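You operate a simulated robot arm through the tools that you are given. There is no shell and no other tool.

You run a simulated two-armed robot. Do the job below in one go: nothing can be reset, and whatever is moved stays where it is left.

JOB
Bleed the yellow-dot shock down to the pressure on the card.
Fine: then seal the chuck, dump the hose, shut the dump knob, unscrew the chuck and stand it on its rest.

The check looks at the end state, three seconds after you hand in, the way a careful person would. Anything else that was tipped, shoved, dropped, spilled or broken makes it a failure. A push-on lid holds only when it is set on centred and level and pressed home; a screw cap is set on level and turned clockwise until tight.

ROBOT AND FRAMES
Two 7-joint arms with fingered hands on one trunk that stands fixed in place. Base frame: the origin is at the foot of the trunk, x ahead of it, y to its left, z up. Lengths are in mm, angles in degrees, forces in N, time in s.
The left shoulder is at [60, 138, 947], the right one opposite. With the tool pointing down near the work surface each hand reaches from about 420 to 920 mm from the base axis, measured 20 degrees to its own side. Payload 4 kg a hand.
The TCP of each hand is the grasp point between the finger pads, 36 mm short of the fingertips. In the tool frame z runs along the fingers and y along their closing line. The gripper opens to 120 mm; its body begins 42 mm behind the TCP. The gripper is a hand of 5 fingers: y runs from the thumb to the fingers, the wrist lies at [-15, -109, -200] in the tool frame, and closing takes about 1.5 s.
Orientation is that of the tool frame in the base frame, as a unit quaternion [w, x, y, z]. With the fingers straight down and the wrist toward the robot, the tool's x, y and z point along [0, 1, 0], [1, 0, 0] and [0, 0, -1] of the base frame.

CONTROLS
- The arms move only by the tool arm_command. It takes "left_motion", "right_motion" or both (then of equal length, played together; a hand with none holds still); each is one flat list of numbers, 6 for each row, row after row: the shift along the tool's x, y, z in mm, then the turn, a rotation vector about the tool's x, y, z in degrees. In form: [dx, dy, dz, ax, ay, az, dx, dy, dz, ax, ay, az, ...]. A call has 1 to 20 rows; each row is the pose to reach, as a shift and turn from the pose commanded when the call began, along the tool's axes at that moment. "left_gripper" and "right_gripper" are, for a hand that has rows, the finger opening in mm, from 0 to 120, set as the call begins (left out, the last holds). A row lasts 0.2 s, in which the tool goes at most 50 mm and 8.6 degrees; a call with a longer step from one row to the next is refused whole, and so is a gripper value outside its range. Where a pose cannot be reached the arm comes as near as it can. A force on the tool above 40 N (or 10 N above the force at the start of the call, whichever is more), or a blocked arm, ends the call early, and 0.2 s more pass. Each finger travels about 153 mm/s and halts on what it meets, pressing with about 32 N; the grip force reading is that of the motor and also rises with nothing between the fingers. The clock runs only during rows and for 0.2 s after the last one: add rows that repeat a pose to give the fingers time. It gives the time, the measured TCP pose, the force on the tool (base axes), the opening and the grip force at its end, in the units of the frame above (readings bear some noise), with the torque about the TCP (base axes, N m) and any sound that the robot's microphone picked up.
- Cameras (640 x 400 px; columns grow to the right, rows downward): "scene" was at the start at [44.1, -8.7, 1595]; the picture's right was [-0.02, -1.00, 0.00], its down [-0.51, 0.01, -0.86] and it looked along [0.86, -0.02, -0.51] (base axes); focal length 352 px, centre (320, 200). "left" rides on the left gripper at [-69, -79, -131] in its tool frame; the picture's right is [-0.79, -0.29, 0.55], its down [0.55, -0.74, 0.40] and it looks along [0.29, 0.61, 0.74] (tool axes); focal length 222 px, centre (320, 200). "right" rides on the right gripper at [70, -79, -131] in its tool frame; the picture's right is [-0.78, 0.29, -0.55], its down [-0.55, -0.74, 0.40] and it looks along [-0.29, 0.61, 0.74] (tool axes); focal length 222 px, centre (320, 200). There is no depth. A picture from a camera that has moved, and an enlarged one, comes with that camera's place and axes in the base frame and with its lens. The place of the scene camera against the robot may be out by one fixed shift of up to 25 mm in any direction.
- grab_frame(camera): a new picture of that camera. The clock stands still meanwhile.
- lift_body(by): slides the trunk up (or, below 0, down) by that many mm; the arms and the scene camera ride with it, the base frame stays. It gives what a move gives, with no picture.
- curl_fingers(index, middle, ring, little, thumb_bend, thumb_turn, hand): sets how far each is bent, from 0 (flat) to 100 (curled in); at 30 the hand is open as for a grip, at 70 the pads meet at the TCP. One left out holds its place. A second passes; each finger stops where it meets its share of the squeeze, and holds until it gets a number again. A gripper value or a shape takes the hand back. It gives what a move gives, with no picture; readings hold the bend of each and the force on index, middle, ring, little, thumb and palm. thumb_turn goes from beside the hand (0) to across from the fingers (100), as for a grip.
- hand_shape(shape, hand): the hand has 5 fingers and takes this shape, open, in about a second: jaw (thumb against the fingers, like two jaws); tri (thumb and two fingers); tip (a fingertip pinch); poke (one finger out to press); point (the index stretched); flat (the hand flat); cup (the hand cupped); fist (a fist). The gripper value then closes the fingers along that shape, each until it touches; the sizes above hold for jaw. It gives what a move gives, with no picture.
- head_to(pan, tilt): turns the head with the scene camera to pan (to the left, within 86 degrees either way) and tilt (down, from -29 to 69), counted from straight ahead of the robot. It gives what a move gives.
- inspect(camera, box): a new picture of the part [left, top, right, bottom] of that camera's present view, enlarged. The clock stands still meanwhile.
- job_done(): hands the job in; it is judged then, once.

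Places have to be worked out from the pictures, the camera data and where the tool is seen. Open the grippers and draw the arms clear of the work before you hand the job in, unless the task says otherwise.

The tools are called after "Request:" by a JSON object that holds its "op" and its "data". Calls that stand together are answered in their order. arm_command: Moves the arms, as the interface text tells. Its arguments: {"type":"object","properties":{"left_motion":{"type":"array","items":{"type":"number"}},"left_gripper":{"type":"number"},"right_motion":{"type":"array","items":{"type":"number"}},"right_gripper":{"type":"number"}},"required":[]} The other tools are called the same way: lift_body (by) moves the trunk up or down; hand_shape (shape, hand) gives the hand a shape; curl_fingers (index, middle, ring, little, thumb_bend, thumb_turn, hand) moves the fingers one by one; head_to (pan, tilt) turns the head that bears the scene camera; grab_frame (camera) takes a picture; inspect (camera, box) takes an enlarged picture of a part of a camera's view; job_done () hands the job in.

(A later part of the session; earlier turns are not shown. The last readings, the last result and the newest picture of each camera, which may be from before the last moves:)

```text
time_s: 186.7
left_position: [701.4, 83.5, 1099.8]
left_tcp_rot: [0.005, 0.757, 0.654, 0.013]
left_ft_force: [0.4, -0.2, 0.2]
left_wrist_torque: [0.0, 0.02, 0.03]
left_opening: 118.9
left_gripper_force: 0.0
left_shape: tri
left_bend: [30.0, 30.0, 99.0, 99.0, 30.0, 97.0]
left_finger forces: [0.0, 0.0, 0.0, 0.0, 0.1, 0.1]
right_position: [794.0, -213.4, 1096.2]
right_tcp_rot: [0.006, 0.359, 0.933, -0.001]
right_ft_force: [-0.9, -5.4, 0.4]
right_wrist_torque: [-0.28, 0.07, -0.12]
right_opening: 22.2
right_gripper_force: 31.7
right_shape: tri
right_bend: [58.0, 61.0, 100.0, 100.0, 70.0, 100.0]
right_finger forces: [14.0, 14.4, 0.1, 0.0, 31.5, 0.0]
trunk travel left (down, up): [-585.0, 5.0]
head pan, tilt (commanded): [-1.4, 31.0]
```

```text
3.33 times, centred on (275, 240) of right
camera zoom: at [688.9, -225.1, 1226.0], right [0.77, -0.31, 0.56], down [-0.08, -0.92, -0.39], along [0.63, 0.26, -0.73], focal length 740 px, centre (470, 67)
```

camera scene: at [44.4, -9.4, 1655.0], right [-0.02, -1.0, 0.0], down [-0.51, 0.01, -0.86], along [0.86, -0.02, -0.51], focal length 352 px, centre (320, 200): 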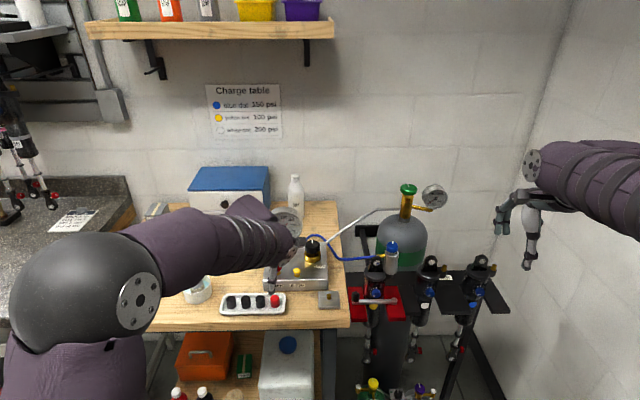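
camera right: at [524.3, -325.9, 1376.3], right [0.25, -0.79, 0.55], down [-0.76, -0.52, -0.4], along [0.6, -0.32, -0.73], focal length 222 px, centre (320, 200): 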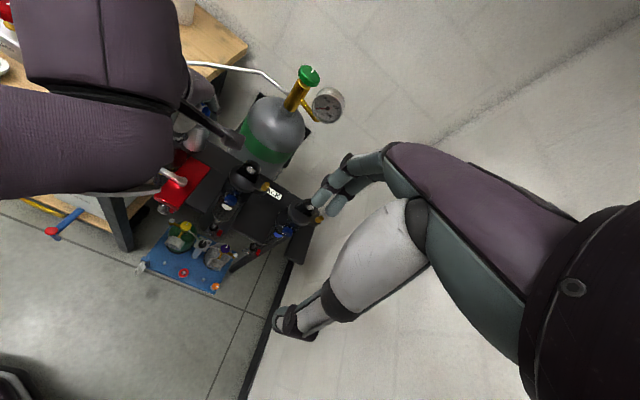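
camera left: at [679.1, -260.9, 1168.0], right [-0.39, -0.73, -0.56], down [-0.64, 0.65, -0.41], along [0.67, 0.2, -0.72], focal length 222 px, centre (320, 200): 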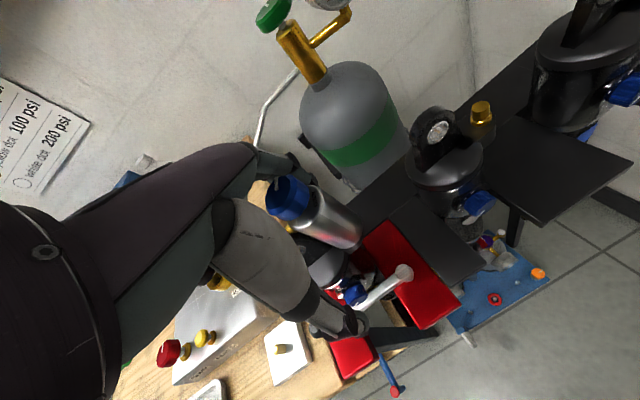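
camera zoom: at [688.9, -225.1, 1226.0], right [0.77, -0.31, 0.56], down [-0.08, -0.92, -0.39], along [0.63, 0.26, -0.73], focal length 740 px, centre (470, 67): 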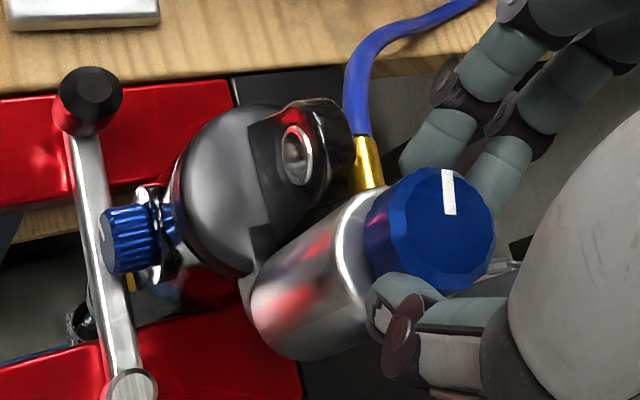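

The knob followed to about 175° past OPEN, with a little resistance at the end. I regrip and turn further to see if there is a stop near 180°.

Request:
{"op": "arm_command", "data": {"right_motion": [0, 0, 0, 0, 0, 0, 0, 0, 0, 0, 0, 0, 0, 0, 0, 0, 0, 0, 0, 0, 0, 0, 0, 8, 0, 0, 0, 0, 0, 16, 0, 0, 0, 0, 0, 24, 0, 0, 0, 0, 0, 32, 0, 0, 0, 0, 0, 40, 0, 0, 0, 0, 0, 48, 0, 0, 0, 0, 0, 56, 0, 0, 0, 0, 0, 64, 0, 0, 0, 0, 0, 72, 0, 0, 0, 0, 0, 80, 0, 0, 0, 0, 0, 80], "right_gripper": 80}}

Request:
{"op": "arm_command", "data": {"right_motion": [0, 0, 0, 0, 0, 0, 0, 0, 0, 0, 0, 0, 0, 0, 0, 0, 0, 0, 0, 0, 0, 0, 0, 0, 0, 0, 0, 0, 0, 0, 0, 0, 0, 0, 0, 0], "right_gripper": 15}}

Request:
{"op": "inspect", "data": {"camera": "right", "box": [200, 180, 350, 300]}}

Request:
{"op": "arm_command", "data": {"right_motion": [0, 0, 0, 0, 0, -8, 0, 0, 0, 0, 0, -16, 0, 0, 0, 0, 0, -24, 0, 0, 0, 0, 0, -32, 0, 0, 0, 0, 0, -40, 0, 0, 0, 0, 0, -48, 0, 0, 0, 0, 0, -56]}}

Request:
{"op": "inspect", "data": {"camera": "right", "box": [200, 180, 350, 300]}}

```text
time_s: 189.7
left_position: [702.0, 82.4, 1101.6]
left_tcp_rot: [0.005, 0.757, 0.654, 0.013]
left_ft_force: [0.3, -0.2, -0.3]
left_wrist_torque: [0.03, -0.02, -0.03]
left_opening: 118.8
left_gripper_force: 0.2
left_shape: tri
left_bend: [30.0, 30.0, 99.0, 99.0, 30.0, 97.0]
left_finger forces: [0.1, 0.1, 0.1, 0.0, 0.0, 0.0]
right_position: [792.0, -213.2, 1097.0]
right_tcp_rot: [0.005, 0.876, 0.483, 0.003]
right_ft_force: [0.9, 0.9, 0.4]
right_wrist_torque: [0.01, -0.02, -0.01]
right_opening: 80.1
right_gripper_force: 0.0
right_shape: tri
right_bend: [36.0, 39.0, 99.0, 99.0, 43.0, 100.0]
right_finger forces: [0.1, 0.0, 0.0, 0.0, 0.1, 0.0]
trunk travel left (down, up): [-585.0, 5.0]
head pan, tilt (commanded): [-1.4, 31.0]
```

```text
time_s: 191.1
left_position: [700.9, 83.8, 1101.8]
left_tcp_rot: [0.006, 0.757, 0.653, 0.013]
left_ft_force: [0.1, -0.1, 0.5]
left_wrist_torque: [0.01, 0.0, -0.01]
left_opening: 118.8
left_gripper_force: 0.1
left_shape: tri
left_bend: [30.0, 30.0, 99.0, 99.0, 30.0, 97.0]
left_finger forces: [0.0, 0.1, 0.0, 0.0, 0.1, 0.0]
right_position: [792.8, -211.7, 1096.1]
right_tcp_rot: [0.006, 0.875, 0.484, 0.003]
right_ft_force: [-0.7, 0.8, 0.4]
right_wrist_torque: [-0.05, -0.11, 0.01]
right_opening: 21.5
right_gripper_force: 32.0
right_shape: tri
right_bend: [58.0, 60.0, 100.0, 100.0, 70.0, 100.0]
right_finger forces: [14.1, 13.9, 0.1, 0.1, 29.1, 0.0]
trunk travel left (down, up): [-585.0, 5.0]
head pan, tilt (commanded): [-1.4, 31.0]
```

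```text
3.33 times, centred on (275, 240) of right
camera zoom: at [762.5, -110.1, 1226.2], right [-0.18, -0.82, 0.55], down [-0.91, -0.08, -0.41], along [0.37, -0.57, -0.73], focal length 740 px, centre (470, 67)
```

zoom: 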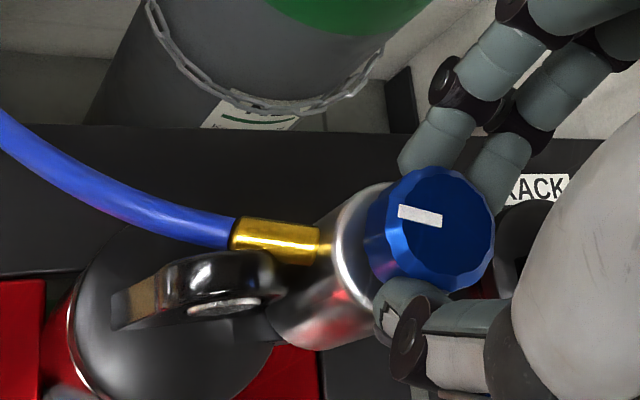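

```text
time_s: 192.7
left_position: [704.7, 81.5, 1100.9]
left_tcp_rot: [0.005, 0.757, 0.654, 0.012]
left_ft_force: [0.1, -1.4, -1.2]
left_wrist_torque: [-0.04, 0.0, 0.0]
left_opening: 119.0
left_gripper_force: 0.1
left_shape: tri
left_bend: [30.0, 30.0, 99.0, 99.0, 30.0, 97.0]
left_finger forces: [0.0, 0.0, 0.0, 0.0, 0.1, 0.0]
right_position: [795.4, -216.4, 1096.1]
right_tcp_rot: [0.007, 0.546, 0.838, 0.0]
right_ft_force: [15.1, -14.4, -0.3]
right_wrist_torque: [-0.63, -0.7, -0.51]
right_opening: 18.5
right_gripper_force: 32.0
right_shape: tri
right_bend: [55.0, 65.0, 100.0, 100.0, 72.0, 92.0]
right_finger forces: [24.4, 28.2, 0.1, 0.1, 32.5, 0.1]
trunk travel left (down, up): [-585.0, 5.0]
head pan, tilt (commanded): [-1.4, 31.0]
```

```text
3.33 times, centred on (275, 240) of right
camera zoom: at [693.9, -183.6, 1225.4], right [0.58, -0.6, 0.56], down [-0.45, -0.8, -0.4], along [0.69, -0.02, -0.73], focal length 740 px, centre (470, 67)
```

zoom: 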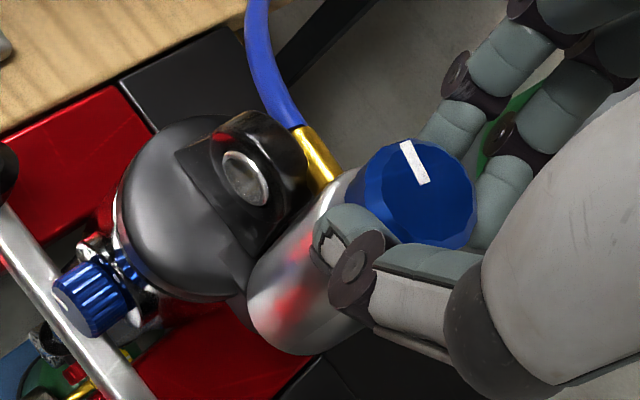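

The knob does have a stop, about 180° from OPEN (torque 0.5 Nm there) – so it was only halfway before. With it now fully turned, I release it and test the chuck body again with a clean grip and a lift.

Request:
{"op": "arm_command", "data": {"right_motion": [0, 0, 0, 0, 0, 8, 0, 0, 0, 0, 0, 16, 0, 0, 0, 0, 0, 24, 0, 0, 0, 0, 0, 32]}}

Request:
{"op": "arm_command", "data": {"right_motion": [0, 0, 0, 0, 0, 0, 0, 0, 0, 0, 0, 0, 0, 0, 0, 0, 0, 0, 0, 0, 0, 0, 0, 8, 0, 0, 15, 0, 0, 8, 0, 0, 30, 0, 0, 8, 0, 0, 45, 0, 0, 8, 0, 0, 56, 0, 0, 8, 0, 0, 56, 0, 0, 8], "right_gripper": 95}}

Request:
{"op": "inspect", "data": {"camera": "scene", "box": [262, 190, 310, 240]}}

Request:
{"op": "inspect", "data": {"camera": "right", "box": [200, 180, 350, 300]}}

```text
time_s: 193.7
left_position: [700.3, 84.1, 1102.2]
left_tcp_rot: [0.006, 0.756, 0.654, 0.013]
left_ft_force: [0.3, 1.2, 0.7]
left_wrist_torque: [0.02, -0.02, -0.01]
left_opening: 118.8
left_gripper_force: 0.0
left_shape: tri
left_bend: [30.0, 30.0, 99.0, 99.0, 30.0, 97.0]
left_finger forces: [0.1, 0.1, 0.0, 0.0, 0.0, 0.0]
right_position: [791.2, -210.3, 1096.9]
right_tcp_rot: [0.005, 0.756, 0.655, 0.002]
right_ft_force: [2.1, -4.1, 8.8]
right_wrist_torque: [-0.33, -0.3, -0.05]
right_opening: 21.6
right_gripper_force: 32.1
right_shape: tri
right_bend: [56.0, 60.0, 100.0, 100.0, 71.0, 97.0]
right_finger forces: [17.3, 24.4, 0.0, 0.0, 33.7, 0.0]
trunk travel left (down, up): [-585.0, 5.0]
head pan, tilt (commanded): [-1.4, 31.0]
```

```text
time_s: 195.7
left_position: [701.6, 83.6, 1100.7]
left_tcp_rot: [0.006, 0.757, 0.653, 0.013]
left_ft_force: [0.6, 0.1, -0.1]
left_wrist_torque: [0.01, -0.01, 0.01]
left_opening: 119.0
left_gripper_force: 0.0
left_shape: tri
left_bend: [30.0, 30.0, 99.0, 99.0, 30.0, 97.0]
left_finger forces: [0.0, 0.0, 0.0, 0.0, 0.0, 0.0]
right_position: [795.3, -213.9, 1039.5]
right_tcp_rot: [0.005, 0.799, 0.601, 0.002]
right_ft_force: [0.9, 0.6, -0.2]
right_wrist_torque: [0.0, 0.01, 0.0]
right_opening: 94.6
right_gripper_force: 0.1
right_shape: tri
right_bend: [32.0, 35.0, 99.0, 99.0, 39.0, 99.0]
right_finger forces: [0.0, 0.1, 0.0, 0.0, 0.0, 0.0]
trunk travel left (down, up): [-585.0, 5.0]
head pan, tilt (commanded): [-1.4, 31.0]
```

```text
8.00 times, centred on (286, 215) of scene
camera zoom: at [44.2, -8.8, 1655.0], right [-0.02, -1.0, 0.0], down [-0.51, 0.01, -0.86], along [0.86, -0.02, -0.51], focal length 2813 px, centre (592, 80)
```

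zoom: 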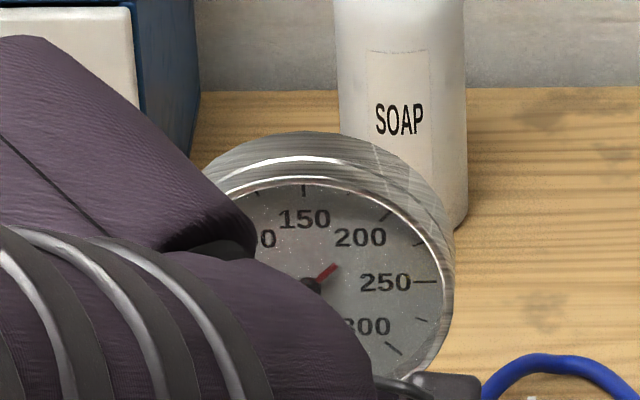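

```text
3.33 times, centred on (275, 240) of right
camera zoom: at [736.6, -123.9, 1170.1], right [0.06, -0.83, 0.55], down [-0.85, -0.33, -0.4], along [0.52, -0.45, -0.73], focal length 740 px, centre (470, 67)
```

zoom: 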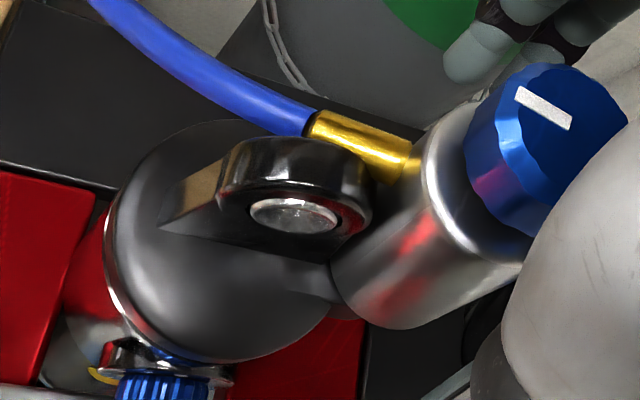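

The mark now lines up with the fitting (opposite OPEN), gauge still 0. I close on the body and do the lift test.

Request:
{"op": "arm_command", "data": {"right_motion": [0, 0, 0, 0, 0, 0, 0, 0, 0, 0, 0, 0, 0, 0, 0, 0, 0, 0, 0, 0, 0, 0, 0, 0, 0, 0, 0, 0, 0, 0, 0, 0, 0, 0, 0, 0], "right_gripper": 15}}

Request:
{"op": "arm_command", "data": {"right_motion": [0, 0, -4, 0, 0, 0, 0, 0, -7, 0, 0, 0, 0, 0, -7, 0, 0, 0]}}

Request:
{"op": "inspect", "data": {"camera": "right", "box": [200, 180, 350, 300]}}

```text
time_s: 197.1
left_position: [702.5, 83.8, 1101.1]
left_tcp_rot: [0.005, 0.757, 0.653, 0.013]
left_ft_force: [0.2, 0.5, -0.3]
left_wrist_torque: [-0.01, -0.05, 0.0]
left_opening: 119.0
left_gripper_force: 0.0
left_shape: tri
left_bend: [30.0, 30.0, 99.0, 99.0, 30.0, 97.0]
left_finger forces: [0.0, 0.1, 0.0, 0.0, 0.0, 0.1]
right_position: [793.8, -214.2, 1040.4]
right_tcp_rot: [0.005, 0.8, 0.6, 0.002]
right_ft_force: [-1.1, -1.0, 0.7]
right_wrist_torque: [0.01, 0.01, 0.02]
right_opening: 30.1
right_gripper_force: 32.1
right_shape: tri
right_bend: [73.0, 57.0, 100.0, 100.0, 69.0, 100.0]
right_finger forces: [14.4, 13.8, 0.0, 0.0, 28.7, 0.0]
trunk travel left (down, up): [-585.0, 5.0]
head pan, tilt (commanded): [-1.4, 31.0]
```

```text
time_s: 197.9
left_position: [702.2, 83.4, 1100.5]
left_tcp_rot: [0.005, 0.757, 0.654, 0.012]
left_ft_force: [-0.1, 0.9, 0.2]
left_wrist_torque: [0.0, -0.01, -0.01]
left_opening: 119.0
left_gripper_force: 0.1
left_shape: tri
left_bend: [30.0, 30.0, 99.0, 99.0, 30.0, 97.0]
left_finger forces: [0.0, 0.1, 0.1, 0.0, 0.1, 0.1]
right_position: [793.1, -211.6, 1046.3]
right_tcp_rot: [0.005, 0.8, 0.6, 0.001]
right_ft_force: [-0.1, 0.2, -3.9]
right_wrist_torque: [0.03, 0.02, -0.03]
right_opening: 30.2
right_gripper_force: 32.2
right_shape: tri
right_bend: [53.0, 57.0, 100.0, 100.0, 69.0, 100.0]
right_finger forces: [14.9, 13.4, 0.0, 0.0, 28.3, 0.0]
trunk travel left (down, up): [-585.0, 5.0]
head pan, tilt (commanded): [-1.4, 31.0]
```

```text
3.33 times, centred on (275, 240) of right
camera zoom: at [736.3, -123.0, 1177.0], right [0.06, -0.83, 0.55], down [-0.86, -0.33, -0.4], along [0.52, -0.45, -0.73], focal length 740 px, centre (470, 67)
```

zoom: 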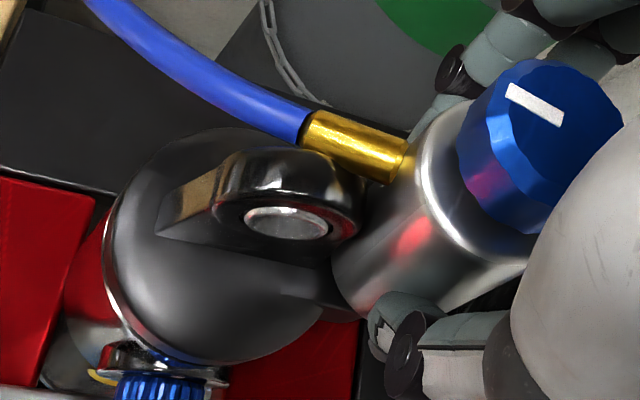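

The chuck is coming up: TCP rose 6 mm at only 4 N. The pin was what locked it. I lift straight up another 40 mm and look.

Request:
{"op": "arm_command", "data": {"right_motion": [0, 0, -5, 0, 0, 0, 0, 0, -10, 0, 0, 0, 0, 0, -15, 0, 0, 0, 0, 0, -22, 0, 0, 0, 0, 0, -30, 0, 0, 0, 0, 0, -40, 0, 0, 0, 0, 0, -40, 0, 0, 0]}}

Request:
{"op": "inspect", "data": {"camera": "right", "box": [200, 160, 360, 300]}}

Request:
{"op": "inspect", "data": {"camera": "scene", "box": [340, 210, 440, 300]}}

```text
time_s: 199.5
left_position: [702.7, 83.8, 1099.8]
left_tcp_rot: [0.005, 0.757, 0.653, 0.012]
left_ft_force: [0.1, -0.7, -0.2]
left_wrist_torque: [-0.01, -0.03, -0.01]
left_opening: 118.8
left_gripper_force: 0.1
left_shape: tri
left_bend: [30.0, 30.0, 99.0, 99.0, 30.0, 97.0]
left_finger forces: [0.0, 0.0, 0.0, 0.1, 0.0, 0.0]
right_position: [793.9, -212.0, 1086.3]
right_tcp_rot: [0.005, 0.799, 0.601, 0.002]
right_ft_force: [-0.6, 0.0, -3.7]
right_wrist_torque: [0.01, 0.02, -0.01]
right_opening: 30.0
right_gripper_force: 31.5
right_shape: tri
right_bend: [53.0, 57.0, 100.0, 100.0, 69.0, 100.0]
right_finger forces: [14.9, 13.4, 0.0, 0.1, 28.4, 0.0]
trunk travel left (down, up): [-585.0, 5.0]
head pan, tilt (commanded): [-1.4, 31.0]
```

```text
2.86 times, centred on (280, 230) of right
camera zoom: at [735.9, -122.7, 1216.7], right [0.06, -0.83, 0.55], down [-0.85, -0.33, -0.4], along [0.52, -0.45, -0.73], focal length 635 px, centre (434, 114)
```

zoom: 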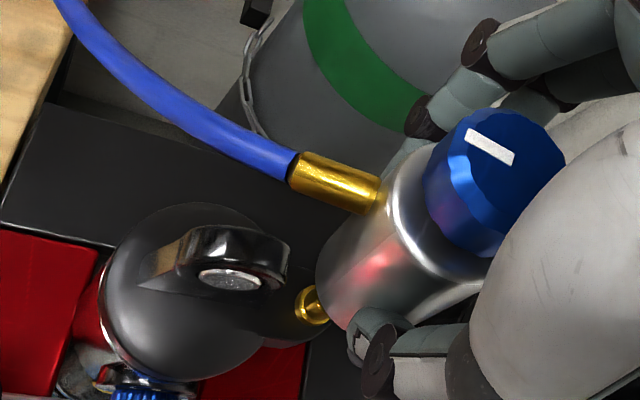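

```text
4.44 times, centred on (390, 255) of scene
camera zoom: at [44.8, -8.8, 1655.0], right [-0.02, -1.0, 0.0], down [-0.51, 0.01, -0.86], along [0.86, -0.02, -0.51], focal length 1563 px, centre (9, -44)
```

zoom: 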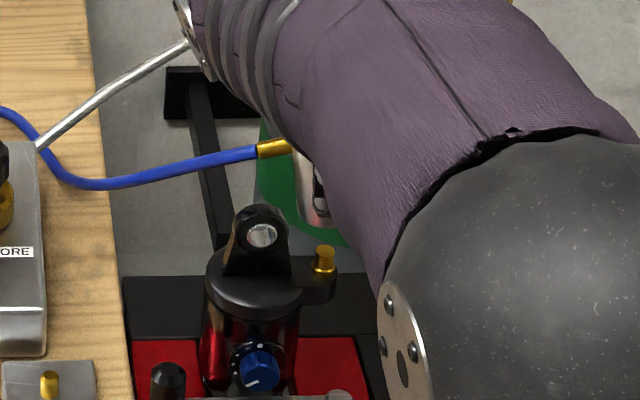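

The chuck is off the valve, brass stem visible beneath, and it hangs steadily in the right hand (3.7 N). Now I locate the rest pin from both wrist cameras and check the gauge.

Request:
{"op": "grab_frame", "data": {"camera": "right"}}

Request:
{"op": "grab_frame", "data": {"camera": "left"}}

Request:
{"op": "inspect", "data": {"camera": "right", "box": [30, 220, 130, 310]}}

Request:
{"op": "inspect", "data": {"camera": "scene", "box": [310, 285, 350, 315]}}

```text
taken
camera right: at [735.9, -122.7, 1216.7], right [0.06, -0.83, 0.55], down [-0.85, -0.33, -0.4], along [0.52, -0.45, -0.73], focal length 222 px, centre (320, 200)
```

right: 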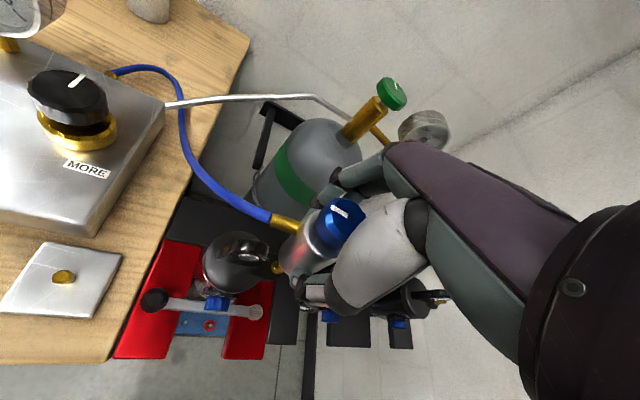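

```text
taken
camera left: at [610.8, 25.2, 1229.5], right [-0.39, -0.73, -0.56], down [-0.64, 0.65, -0.41], along [0.67, 0.2, -0.72], focal length 222 px, centre (320, 200)
```

left: 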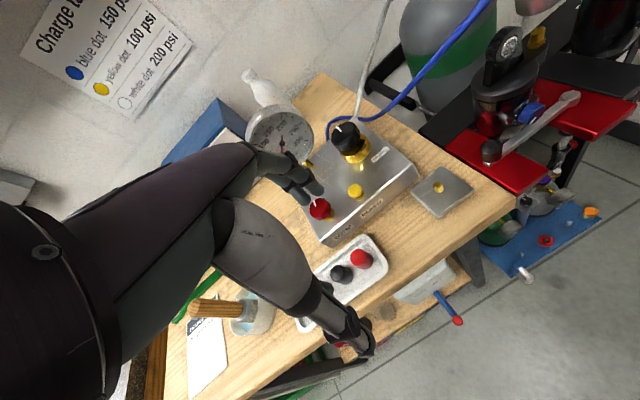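

```text
4.44 times, centred on (80, 265) of right
camera zoom: at [735.9, -122.7, 1216.7], right [0.06, -0.83, 0.55], down [-0.85, -0.33, -0.4], along [0.52, -0.45, -0.73], focal length 987 px, centre (1387, -89)
```

zoom: 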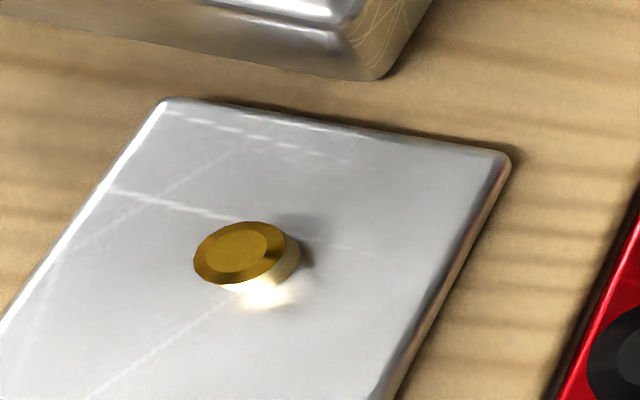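

```text
13.33 times, centred on (330, 300) of scene
camera zoom: at [44.8, -8.8, 1655.0], right [-0.02, -1.0, 0.0], down [-0.51, 0.01, -0.86], along [0.86, -0.02, -0.51], focal length 4688 px, centre (187, -1133)
```

zoom: 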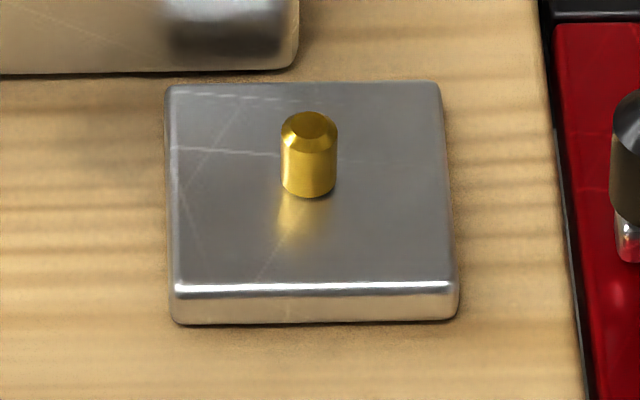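

The gauge side is fine and the pin (about 12 mm × 16 mm on a 60 mm plate) is visible. I raise the chuck, carry it left over the eyelet toward the rest, stopping short at about (778, -100) to take bearings.

Request:
{"op": "arm_command", "data": {"right_motion": [0, 0, -20, 0, 0, 0, 0, 0, -40, 0, 0, 0, 20, -9, -45, 0, 0, 2, 42, -18, -45, 0, 0, 4, 64, -28, -45, 0, 0, 6, 86, -38, -45, 0, 0, 8, 103.3, -45.9, -40, 0, 0, 8.7, 103.3, -45.9, -15, 0, 0, 8.7, 103.3, -45.9, 10, 0, 0, 8.7, 103.3, -45.9, 35, 0, 0, 8.7, 103.3, -45.9, 55, 0, 0, 8.7, 103.3, -45.9, 55, 0, 0, 8.7]}}

Request:
{"op": "grab_frame", "data": {"camera": "right"}}

Request:
{"op": "grab_frame", "data": {"camera": "scene"}}

Request:
{"op": "grab_frame", "data": {"camera": "left"}}

```text
time_s: 202.1
left_position: [703.9, 87.1, 1102.8]
left_tcp_rot: [0.006, 0.756, 0.655, 0.014]
left_ft_force: [6.2, 27.7, -0.7]
left_wrist_torque: [-3.75, 0.77, -2.47]
left_opening: 118.9
left_gripper_force: 0.0
left_shape: tri
left_bend: [30.0, 30.0, 99.0, 99.0, 30.0, 97.0]
left_finger forces: [0.1, 0.0, 0.0, 0.0, 0.0, 0.1]
right_position: [777.3, -102.5, 1029.5]
right_tcp_rot: [0.006, 0.844, 0.537, 0.001]
right_ft_force: [-0.4, -0.1, -2.0]
right_wrist_torque: [-0.02, -0.01, 0.0]
right_opening: 30.5
right_gripper_force: 32.1
right_shape: tri
right_bend: [53.0, 57.0, 100.0, 100.0, 69.0, 100.0]
right_finger forces: [15.2, 13.3, 0.0, 0.0, 28.4, 0.0]
trunk travel left (down, up): [-585.0, 5.0]
head pan, tilt (commanded): [-1.4, 31.0]
```

```text
taken
camera right: at [735.2, -3.8, 1159.9], right [-0.07, -0.83, 0.55], down [-0.89, -0.19, -0.4], along [0.44, -0.52, -0.73], focal length 222 px, centre (320, 200)
```

right: 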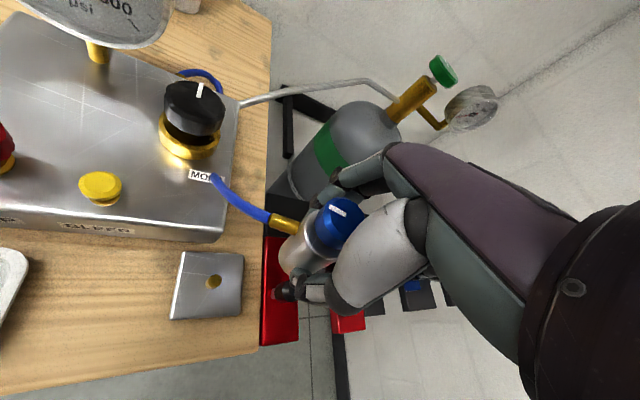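

```text
taken
camera scene: at [44.6, -8.7, 1655.0], right [-0.02, -1.0, 0.0], down [-0.51, 0.01, -0.86], along [0.86, -0.02, -0.51], focal length 352 px, centre (320, 200)
```

scene: 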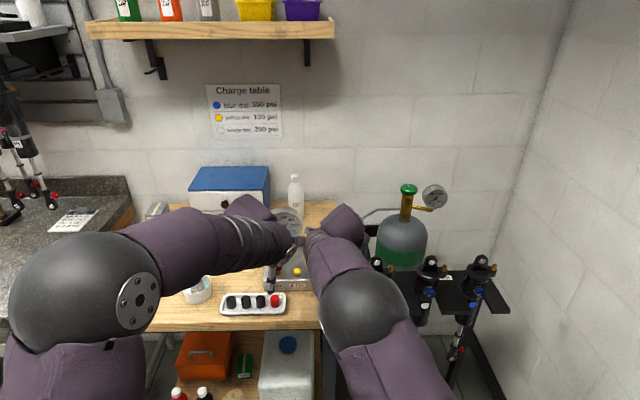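

```text
taken
camera left: at [611.5, 27.3, 1230.2], right [-0.38, -0.73, -0.56], down [-0.64, 0.65, -0.41], along [0.67, 0.2, -0.72], focal length 222 px, centre (320, 200)
```

left: 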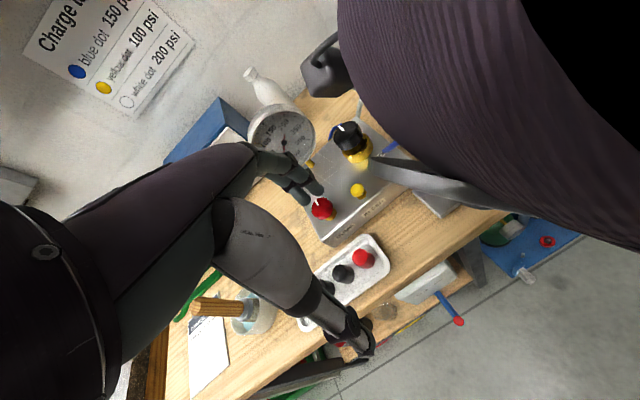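

The right forearm is leaning on the left hand (28 N on the left). I move the left hand away to the left immediately.

Request:
{"op": "arm_command", "data": {"left_motion": [28, -16, -10, 0, 0, 0, 56, -32, -20, 0, 0, 0, 84, -49, -30, 0, 0, 0, 112, -65, -40, 0, 0, 0, 140, -81, -50, 0, 0, 0, 170, -100, -60, 0, 0, 0, 170, -100, -60, 0, 0, 0]}}

Request:
{"op": "grab_frame", "data": {"camera": "right"}}

Request:
{"op": "inspect", "data": {"camera": "right", "box": [150, 190, 350, 340]}}

Request:
{"op": "grab_frame", "data": {"camera": "left"}}

```text
time_s: 203.7
left_position: [623.9, 265.2, 1159.3]
left_tcp_rot: [0.005, 0.757, 0.653, 0.012]
left_ft_force: [-0.1, -0.5, 0.2]
left_wrist_torque: [0.02, 0.04, 0.0]
left_opening: 118.9
left_gripper_force: 0.1
left_shape: tri
left_bend: [30.0, 30.0, 99.0, 99.0, 30.0, 97.0]
left_finger forces: [0.1, 0.0, 0.0, 0.1, 0.0, 0.0]
right_position: [779.5, -99.0, 1030.4]
right_tcp_rot: [0.004, 0.843, 0.538, 0.003]
right_ft_force: [0.1, -0.5, -3.6]
right_wrist_torque: [-0.03, 0.01, 0.03]
right_opening: 30.1
right_gripper_force: 32.3
right_shape: tri
right_bend: [53.0, 57.0, 100.0, 100.0, 69.0, 100.0]
right_finger forces: [15.2, 13.5, 0.0, 0.0, 28.2, 0.1]
trunk travel left (down, up): [-585.0, 5.0]
head pan, tilt (commanded): [-1.4, 31.0]
```

```text
taken
camera right: at [735.3, -2.8, 1160.6], right [-0.07, -0.83, 0.55], down [-0.89, -0.19, -0.4], along [0.44, -0.52, -0.73], focal length 222 px, centre (320, 200)
```

right: 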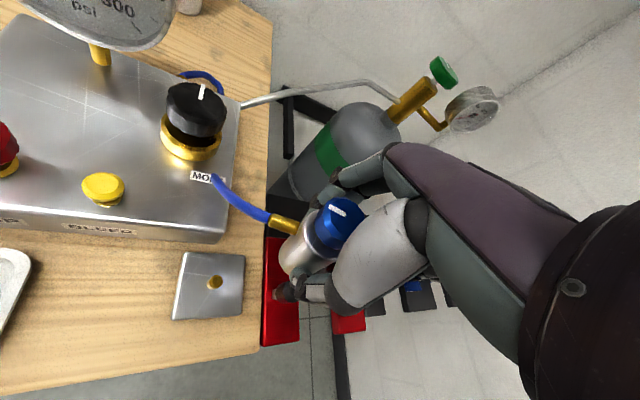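

```text
2.67 times, centred on (250, 265) of right
camera zoom: at [735.3, -2.8, 1160.6], right [-0.07, -0.83, 0.55], down [-0.89, -0.19, -0.4], along [0.44, -0.52, -0.73], focal length 592 px, centre (507, 27)
```

zoom: 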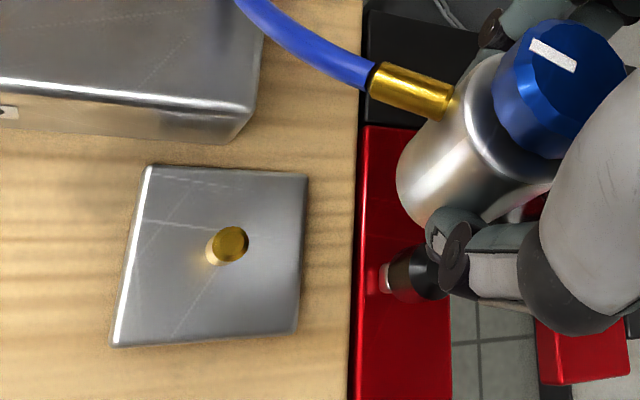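

```text
taken
camera left: at [532.7, 207.8, 1287.6], right [-0.39, -0.73, -0.56], down [-0.64, 0.65, -0.41], along [0.67, 0.2, -0.72], focal length 222 px, centre (320, 200)
```

left: 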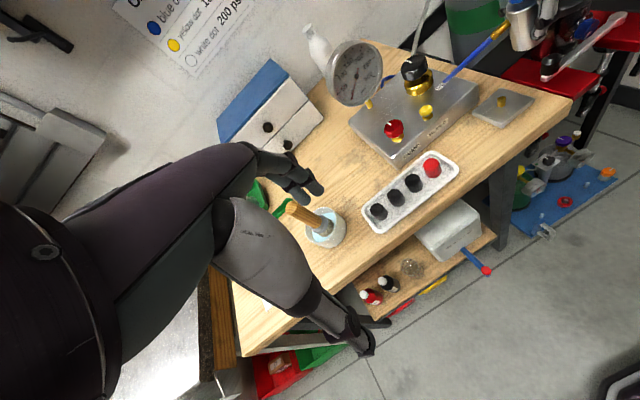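

Forces are clear now. Pin top triangulates to about (768, -47, 913). I check how the chuck hangs in the hand (tilt) from the left camera.

Request:
{"op": "inspect", "data": {"camera": "left", "box": [440, 0, 600, 130]}}

Request:
{"op": "inspect", "data": {"camera": "scene", "box": [280, 200, 400, 310]}}

```text
3.08 times, centred on (520, 65) of left
camera zoom: at [532.7, 207.8, 1287.6], right [-0.39, -0.73, -0.56], down [-0.64, 0.65, -0.41], along [0.67, 0.2, -0.72], focal length 684 px, centre (-295, 615)
```

zoom: 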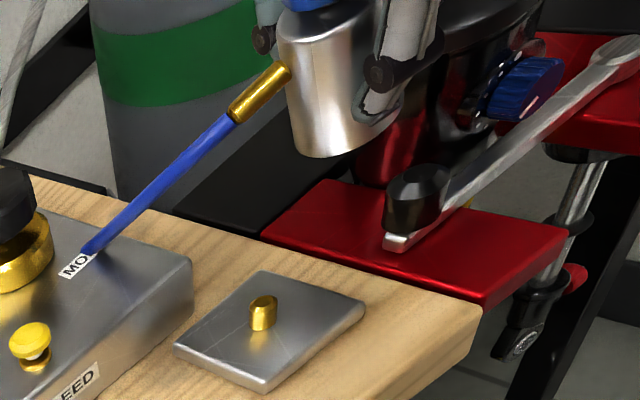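

```text
3.64 times, centred on (340, 255) of scene
camera zoom: at [45.0, -9.2, 1654.9], right [-0.02, -1.0, 0.0], down [-0.51, 0.01, -0.86], along [0.86, -0.02, -0.51], focal length 1279 px, centre (247, 0)
```

zoom: 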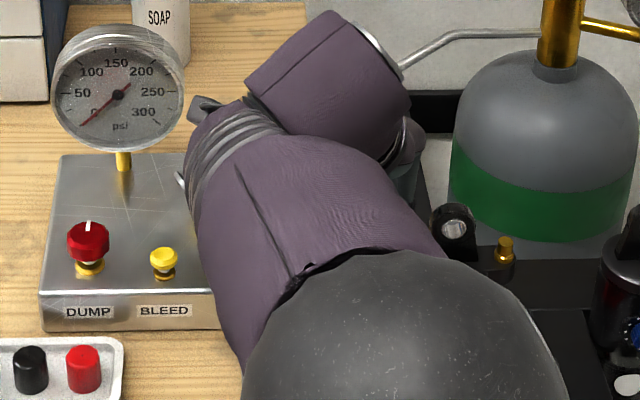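

The left view confirms the chuck hangs tilted about 8° (top toward the bench). I level it by tilting the hand, and carry it over the pin, bottom still about 20 mm above it.

Request:
{"op": "arm_command", "data": {"right_motion": [7, -6, 5, -0.3, 2, 0, 15, -12, 10, -0.6, 4, 0, 23, -19, 20, -0.9, 6, 0, 31, -25, 30, -1.2, 8.1, 0, 37.6, -31, 45, -1.2, 8.1, 0, 37.6, -31, 45, -1.2, 8.1, 0]}}

Request:
{"op": "grab_frame", "data": {"camera": "left"}}

Request:
{"op": "inspect", "data": {"camera": "left", "box": [430, 20, 590, 150]}}

Request:
{"op": "inspect", "data": {"camera": "right", "box": [180, 170, 380, 320]}}

```text
time_s: 205.1
left_position: [622.0, 266.9, 1159.3]
left_tcp_rot: [0.006, 0.757, 0.653, 0.013]
left_ft_force: [0.0, 0.3, -0.4]
left_wrist_torque: [-0.04, 0.01, -0.01]
left_opening: 118.8
left_gripper_force: 0.0
left_shape: tri
left_bend: [30.0, 30.0, 99.0, 99.0, 30.0, 97.0]
left_finger forces: [0.0, 0.0, 0.0, 0.1, 0.1, 0.0]
right_position: [765.8, -53.3, 984.9]
right_tcp_rot: [-0.024, 0.841, 0.537, 0.068]
right_ft_force: [-0.8, -0.2, -3.0]
right_wrist_torque: [0.01, -0.01, 0.0]
right_opening: 30.1
right_gripper_force: 31.4
right_shape: tri
right_bend: [53.0, 57.0, 100.0, 100.0, 69.0, 100.0]
right_finger forces: [15.1, 13.7, 0.0, 0.0, 28.3, 0.0]
trunk travel left (down, up): [-585.0, 5.0]
head pan, tilt (commanded): [-1.4, 31.0]
```

```text
taken
camera left: at [532.5, 208.0, 1287.8], right [-0.39, -0.73, -0.56], down [-0.64, 0.65, -0.41], along [0.67, 0.2, -0.72], focal length 222 px, centre (320, 200)
```

left: 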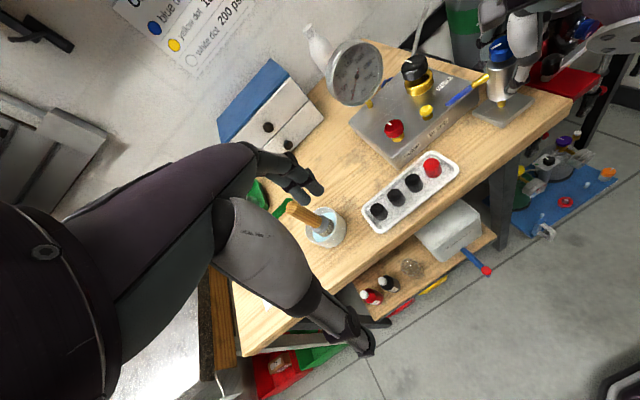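

```text
3.08 times, centred on (510, 85) of left
camera zoom: at [532.5, 208.0, 1287.8], right [-0.39, -0.73, -0.56], down [-0.64, 0.65, -0.41], along [0.67, 0.2, -0.72], focal length 684 px, centre (-265, 554)
```

zoom: 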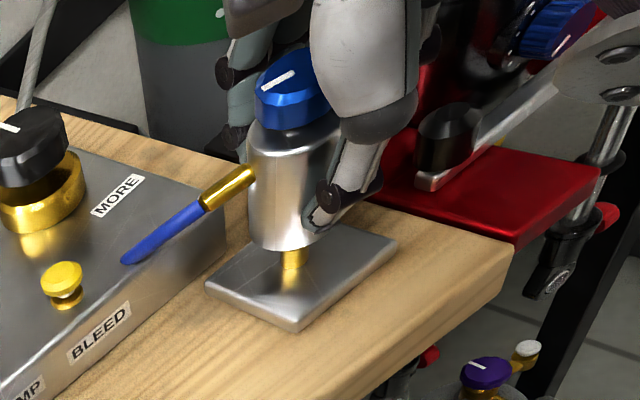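

```text
2.67 times, centred on (280, 245) of right
camera zoom: at [712.0, 27.5, 1122.0], right [-0.11, -0.89, 0.44], down [-0.86, -0.14, -0.49], along [0.5, -0.43, -0.75], focal length 592 px, centre (427, 80)
```

zoom: 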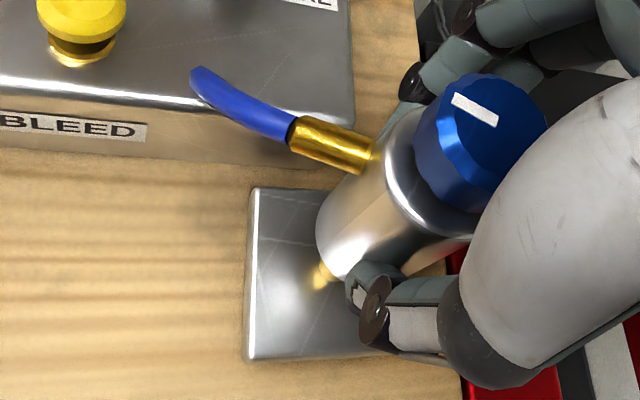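

The chuck is level and right above the pin. I zoom in closely from both wrist cameras to measure the remaining offset.

Request:
{"op": "inspect", "data": {"camera": "left", "box": [480, 50, 545, 110]}}

Request:
{"op": "inspect", "data": {"camera": "right", "box": [220, 210, 310, 290]}}

```text
6.67 times, centred on (512, 80) of left
camera zoom: at [532.5, 208.0, 1287.8], right [-0.39, -0.73, -0.56], down [-0.64, 0.65, -0.41], along [0.67, 0.2, -0.72], focal length 1481 px, centre (-963, 1000)
```

zoom: 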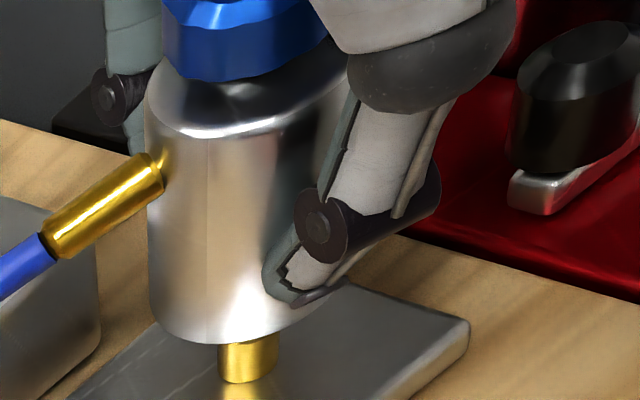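

```text
5.00 times, centred on (265, 250) of right
camera zoom: at [712.0, 27.5, 1122.0], right [-0.11, -0.89, 0.44], down [-0.86, -0.14, -0.49], along [0.5, -0.43, -0.75], focal length 1111 px, centre (595, -50)
```

zoom: 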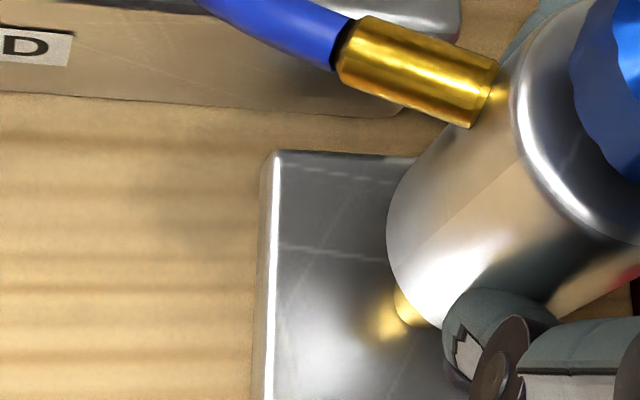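

Combining the two views, the chuck sits roughly 3 mm too far back and 2 mm too far right, about 14 mm above the pin. I shift it by (-2.5, +1.5) and lower 8 mm, then look again.

Request:
{"op": "arm_command", "data": {"right_motion": [-0.4, -1.5, 4, 0, 0, 0, -0.8, -3.1, 7.9, 0, 0, 0, -0.8, -3.1, 7.9, 0, 0, 0]}}

Request:
{"op": "inspect", "data": {"camera": "left", "box": [480, 60, 545, 120]}}

Request:
{"op": "inspect", "data": {"camera": "right", "box": [220, 210, 310, 290]}}

```text
time_s: 205.9
left_position: [624.3, 266.8, 1159.0]
left_tcp_rot: [0.006, 0.757, 0.653, 0.013]
left_ft_force: [-0.7, 0.0, 0.8]
left_wrist_torque: [-0.02, 0.04, -0.01]
left_opening: 118.7
left_gripper_force: 0.0
left_shape: tri
left_bend: [30.0, 30.0, 99.0, 99.0, 30.0, 97.0]
left_finger forces: [0.0, 0.0, 0.0, 0.0, 0.0, 0.1]
right_position: [764.4, -52.3, 979.9]
right_tcp_rot: [-0.023, 0.84, 0.537, 0.07]
right_ft_force: [2.7, -2.6, 13.2]
right_wrist_torque: [0.02, -0.04, -0.01]
right_opening: 30.8
right_gripper_force: 31.8
right_shape: tri
right_bend: [53.0, 57.0, 100.0, 100.0, 69.0, 100.0]
right_finger forces: [18.5, 15.4, 0.1, 0.0, 30.3, 0.0]
trunk travel left (down, up): [-585.0, 5.0]
head pan, tilt (commanded): [-1.4, 31.0]
```

```text
6.67 times, centred on (512, 90) of left
camera zoom: at [531.5, 208.0, 1288.4], right [-0.39, -0.73, -0.56], down [-0.64, 0.65, -0.41], along [0.67, 0.2, -0.72], focal length 1481 px, centre (-963, 933)
```

zoom: 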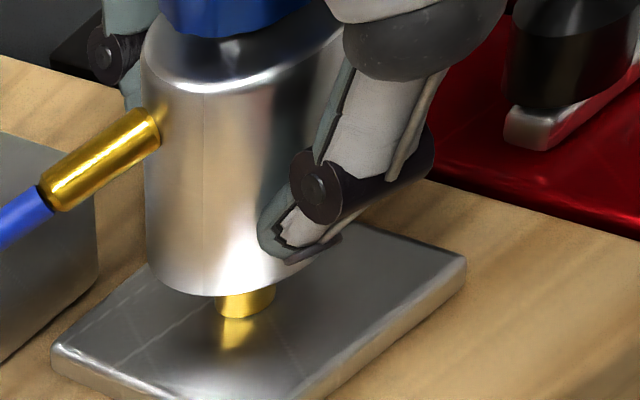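

```text
5.00 times, centred on (265, 250) of right
camera zoom: at [710.0, 29.0, 1116.5], right [-0.11, -0.89, 0.44], down [-0.86, -0.14, -0.5], along [0.5, -0.43, -0.75], focal length 1111 px, centre (595, -50)
```

zoom: 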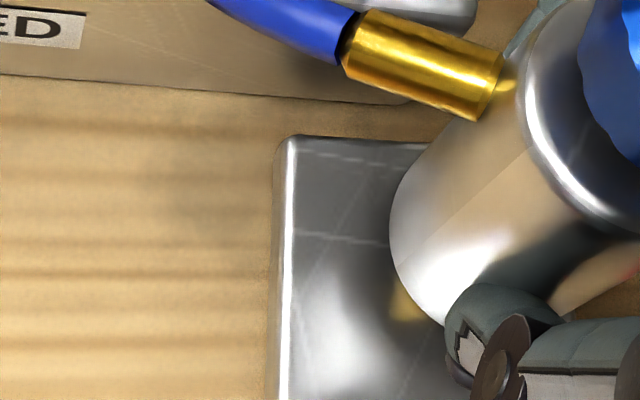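

It touched the pin's top edge (13 N). From the now known height, both views agree the chuck is about (+3.7, -5.2) mm off the pin. I lift 6 mm, shift by (-3.7, +5.2) and lower again.

Request:
{"op": "arm_command", "data": {"right_motion": [0.85, 0.13, -5.9, 0, 0, 0, 4, -5.4, -5.6, 0, 0, 0, 4, -5.4, -5.6, 0, 0, 0, 3.15, -5.5, 0.3, 0, 0, 0, 2.6, -5.6, 4.3, 0, 0, 0, 2.6, -5.6, 4.3, 0, 0, 0]}}

Request:
{"op": "inspect", "data": {"camera": "left", "box": [480, 60, 545, 120]}}

Request:
{"op": "inspect", "data": {"camera": "right", "box": [220, 210, 310, 290]}}

```text
time_s: 207.3
left_position: [623.6, 265.9, 1159.7]
left_tcp_rot: [0.005, 0.757, 0.653, 0.013]
left_ft_force: [0.6, 0.2, -0.2]
left_wrist_torque: [-0.01, 0.02, 0.01]
left_opening: 118.8
left_gripper_force: 0.1
left_shape: tri
left_bend: [30.0, 30.0, 99.0, 99.0, 30.0, 97.0]
left_finger forces: [0.0, 0.0, 0.0, 0.0, 0.0, 0.1]
right_position: [761.0, -47.1, 973.7]
right_tcp_rot: [-0.024, 0.841, 0.537, 0.067]
right_ft_force: [0.4, -0.4, -2.9]
right_wrist_torque: [-0.01, 0.0, -0.01]
right_opening: 30.1
right_gripper_force: 32.2
right_shape: tri
right_bend: [53.0, 57.0, 100.0, 100.0, 69.0, 100.0]
right_finger forces: [16.1, 14.5, 0.0, 0.0, 30.2, 0.0]
trunk travel left (down, up): [-585.0, 5.0]
head pan, tilt (commanded): [-1.4, 31.0]
```

```text
6.67 times, centred on (512, 90) of left
camera zoom: at [532.5, 208.3, 1287.7], right [-0.39, -0.73, -0.56], down [-0.64, 0.65, -0.41], along [0.67, 0.2, -0.72], focal length 1481 px, centre (-963, 933)
```

zoom: 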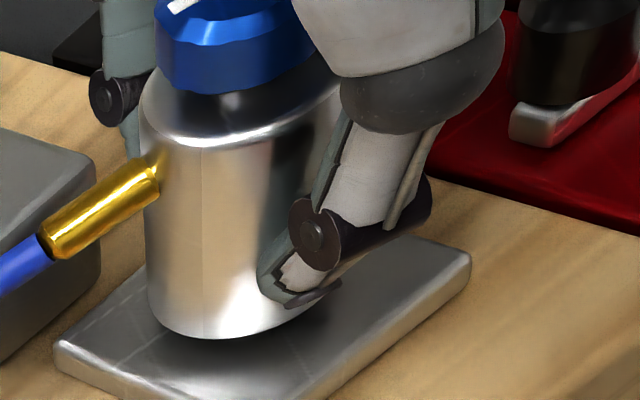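

```text
5.00 times, centred on (265, 250) of right
camera zoom: at [706.7, 34.5, 1109.7], right [-0.11, -0.89, 0.44], down [-0.86, -0.14, -0.49], along [0.5, -0.43, -0.75], focal length 1111 px, centre (595, -50)
```

zoom: 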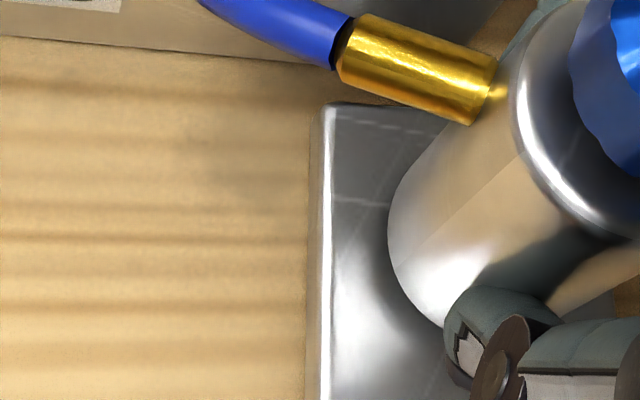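

It went past the pin's top with no resistance – the pin is entering the bore. I lower it gently the remaining 10 mm or so to the plate.

Request:
{"op": "arm_command", "data": {"right_motion": [-0.4, -0.06, 3, 0, 0, 0, -0.85, -0.13, 5.9, 0, 0, 0, -1.1, -0.17, 7.9, 0, 0, 0, -1.3, -0.2, 9.4, 0, 0, 0, -1.3, -0.2, 9.4, 0, 0, 0]}}

Request:
{"op": "inspect", "data": {"camera": "left", "box": [480, 60, 545, 120]}}

```text
time_s: 208.5
left_position: [622.0, 266.5, 1159.3]
left_tcp_rot: [0.006, 0.757, 0.653, 0.013]
left_ft_force: [0.0, -0.5, 0.0]
left_wrist_torque: [0.01, -0.03, -0.01]
left_opening: 118.7
left_gripper_force: 0.1
left_shape: tri
left_bend: [30.0, 30.0, 99.0, 99.0, 30.0, 97.0]
left_finger forces: [0.0, 0.0, 0.0, 0.0, 0.0, 0.0]
right_position: [761.0, -47.3, 964.0]
right_tcp_rot: [-0.023, 0.84, 0.538, 0.069]
right_ft_force: [-3.7, -0.3, 4.7]
right_wrist_torque: [0.03, 0.11, 0.05]
right_opening: 30.3
right_gripper_force: 32.1
right_shape: tri
right_bend: [53.0, 57.0, 100.0, 100.0, 69.0, 100.0]
right_finger forces: [15.7, 13.9, 0.0, 0.0, 31.9, 0.0]
trunk travel left (down, up): [-585.0, 5.0]
head pan, tilt (commanded): [-1.4, 31.0]
```

```text
6.67 times, centred on (512, 90) of left
camera zoom: at [531.6, 208.3, 1288.2], right [-0.39, -0.73, -0.56], down [-0.64, 0.65, -0.41], along [0.67, 0.2, -0.72], focal length 1481 px, centre (-963, 933)
```

zoom: 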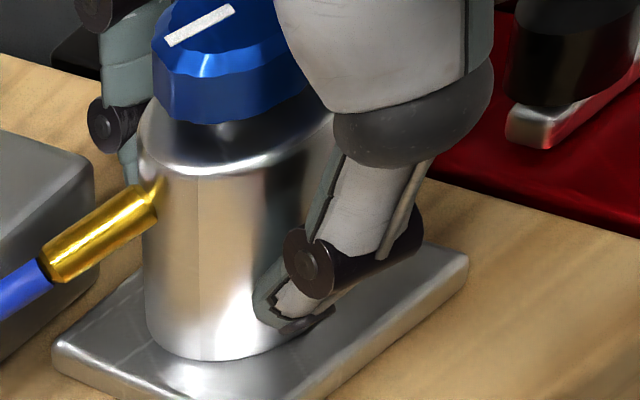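

The chuck sits on the plate over the pin (contact 5 N, upright). I open the fingers in two stages without moving the arm.

Request:
{"op": "arm_command", "data": {"right_motion": [0, 0, 0, 0, 0, 0, 0, 0, 0, 0, 0, 0, 0, 0, 0, 0, 0, 0], "right_gripper": 50}}

Request:
{"op": "arm_command", "data": {"right_motion": [0, 0, 0, 0, 0, 0, 0, 0, 0, 0, 0, 0, 0, 0, 0, 0, 0, 0, 0, 0, 0, 0, 0, 0], "right_gripper": 100}}

Request:
{"op": "inspect", "data": {"camera": "left", "box": [460, 30, 560, 130]}}

Request:
{"op": "inspect", "data": {"camera": "right", "box": [180, 160, 380, 320]}}

```text
time_s: 209.3
left_position: [623.5, 266.7, 1159.0]
left_tcp_rot: [0.006, 0.757, 0.654, 0.012]
left_ft_force: [0.7, -0.6, -0.8]
left_wrist_torque: [-0.02, -0.02, 0.01]
left_opening: 119.1
left_gripper_force: 0.0
left_shape: tri
left_bend: [30.0, 30.0, 99.0, 99.0, 30.0, 97.0]
left_finger forces: [0.0, 0.0, 0.1, 0.0, 0.0, 0.1]
right_position: [760.3, -47.9, 964.7]
right_tcp_rot: [-0.024, 0.84, 0.537, 0.067]
right_ft_force: [-0.6, 0.4, -0.1]
right_wrist_torque: [0.0, -0.02, 0.01]
right_opening: 49.8
right_gripper_force: 0.0
right_shape: tri
right_bend: [46.0, 49.0, 99.0, 99.0, 64.0, 100.0]
right_finger forces: [0.0, 0.0, 0.1, 0.1, 0.1, 0.0]
trunk travel left (down, up): [-585.0, 5.0]
head pan, tilt (commanded): [-1.4, 31.0]
```

```text
time_s: 210.3
left_position: [623.3, 267.4, 1159.6]
left_tcp_rot: [0.005, 0.757, 0.653, 0.012]
left_ft_force: [-1.7, -1.0, 0.4]
left_wrist_torque: [-0.02, 0.0, -0.02]
left_opening: 118.3
left_gripper_force: 0.1
left_shape: tri
left_bend: [30.0, 30.0, 99.0, 99.0, 30.0, 97.0]
left_finger forces: [0.0, 0.1, 0.1, 0.0, 0.0, 0.0]
right_position: [760.9, -47.0, 962.6]
right_tcp_rot: [-0.023, 0.84, 0.537, 0.067]
right_ft_force: [-1.0, 0.4, 0.7]
right_wrist_torque: [0.0, 0.0, 0.03]
right_opening: 99.8
right_gripper_force: 0.0
right_shape: tri
right_bend: [31.0, 34.0, 99.0, 99.0, 39.0, 98.0]
right_finger forces: [0.0, 0.1, 0.0, 0.0, 0.0, 0.1]
trunk travel left (down, up): [-585.0, 5.0]
head pan, tilt (commanded): [-1.4, 31.0]
```

```text
4.00 times, centred on (510, 80) of left
camera zoom: at [532.3, 208.3, 1287.8], right [-0.39, -0.73, -0.56], down [-0.64, 0.65, -0.41], along [0.67, 0.2, -0.72], focal length 888 px, centre (-440, 680)
```

zoom: 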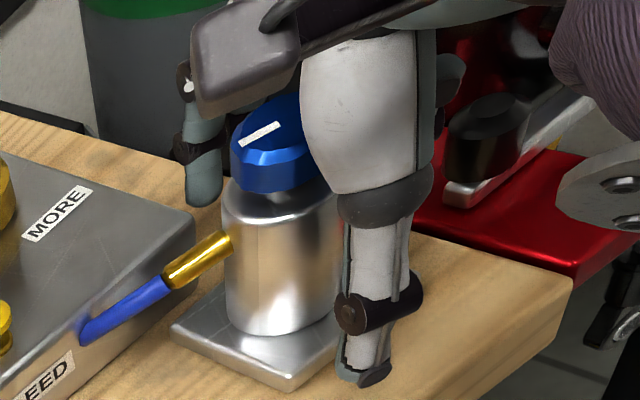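

```text
2.50 times, centred on (280, 240) of right
camera zoom: at [707.0, 34.4, 1100.3], right [-0.11, -0.89, 0.44], down [-0.86, -0.14, -0.49], along [0.5, -0.43, -0.75], focal length 555 px, centre (420, 100)
```

zoom: 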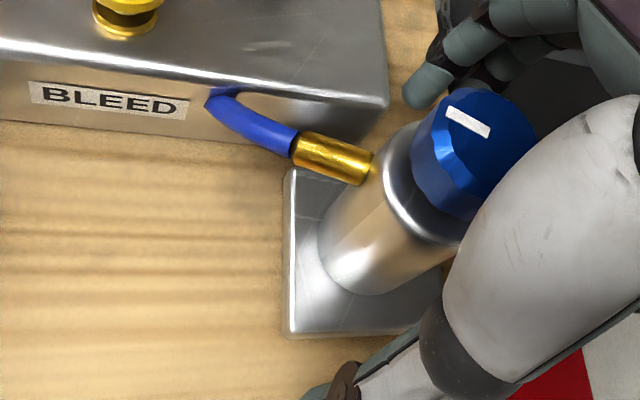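

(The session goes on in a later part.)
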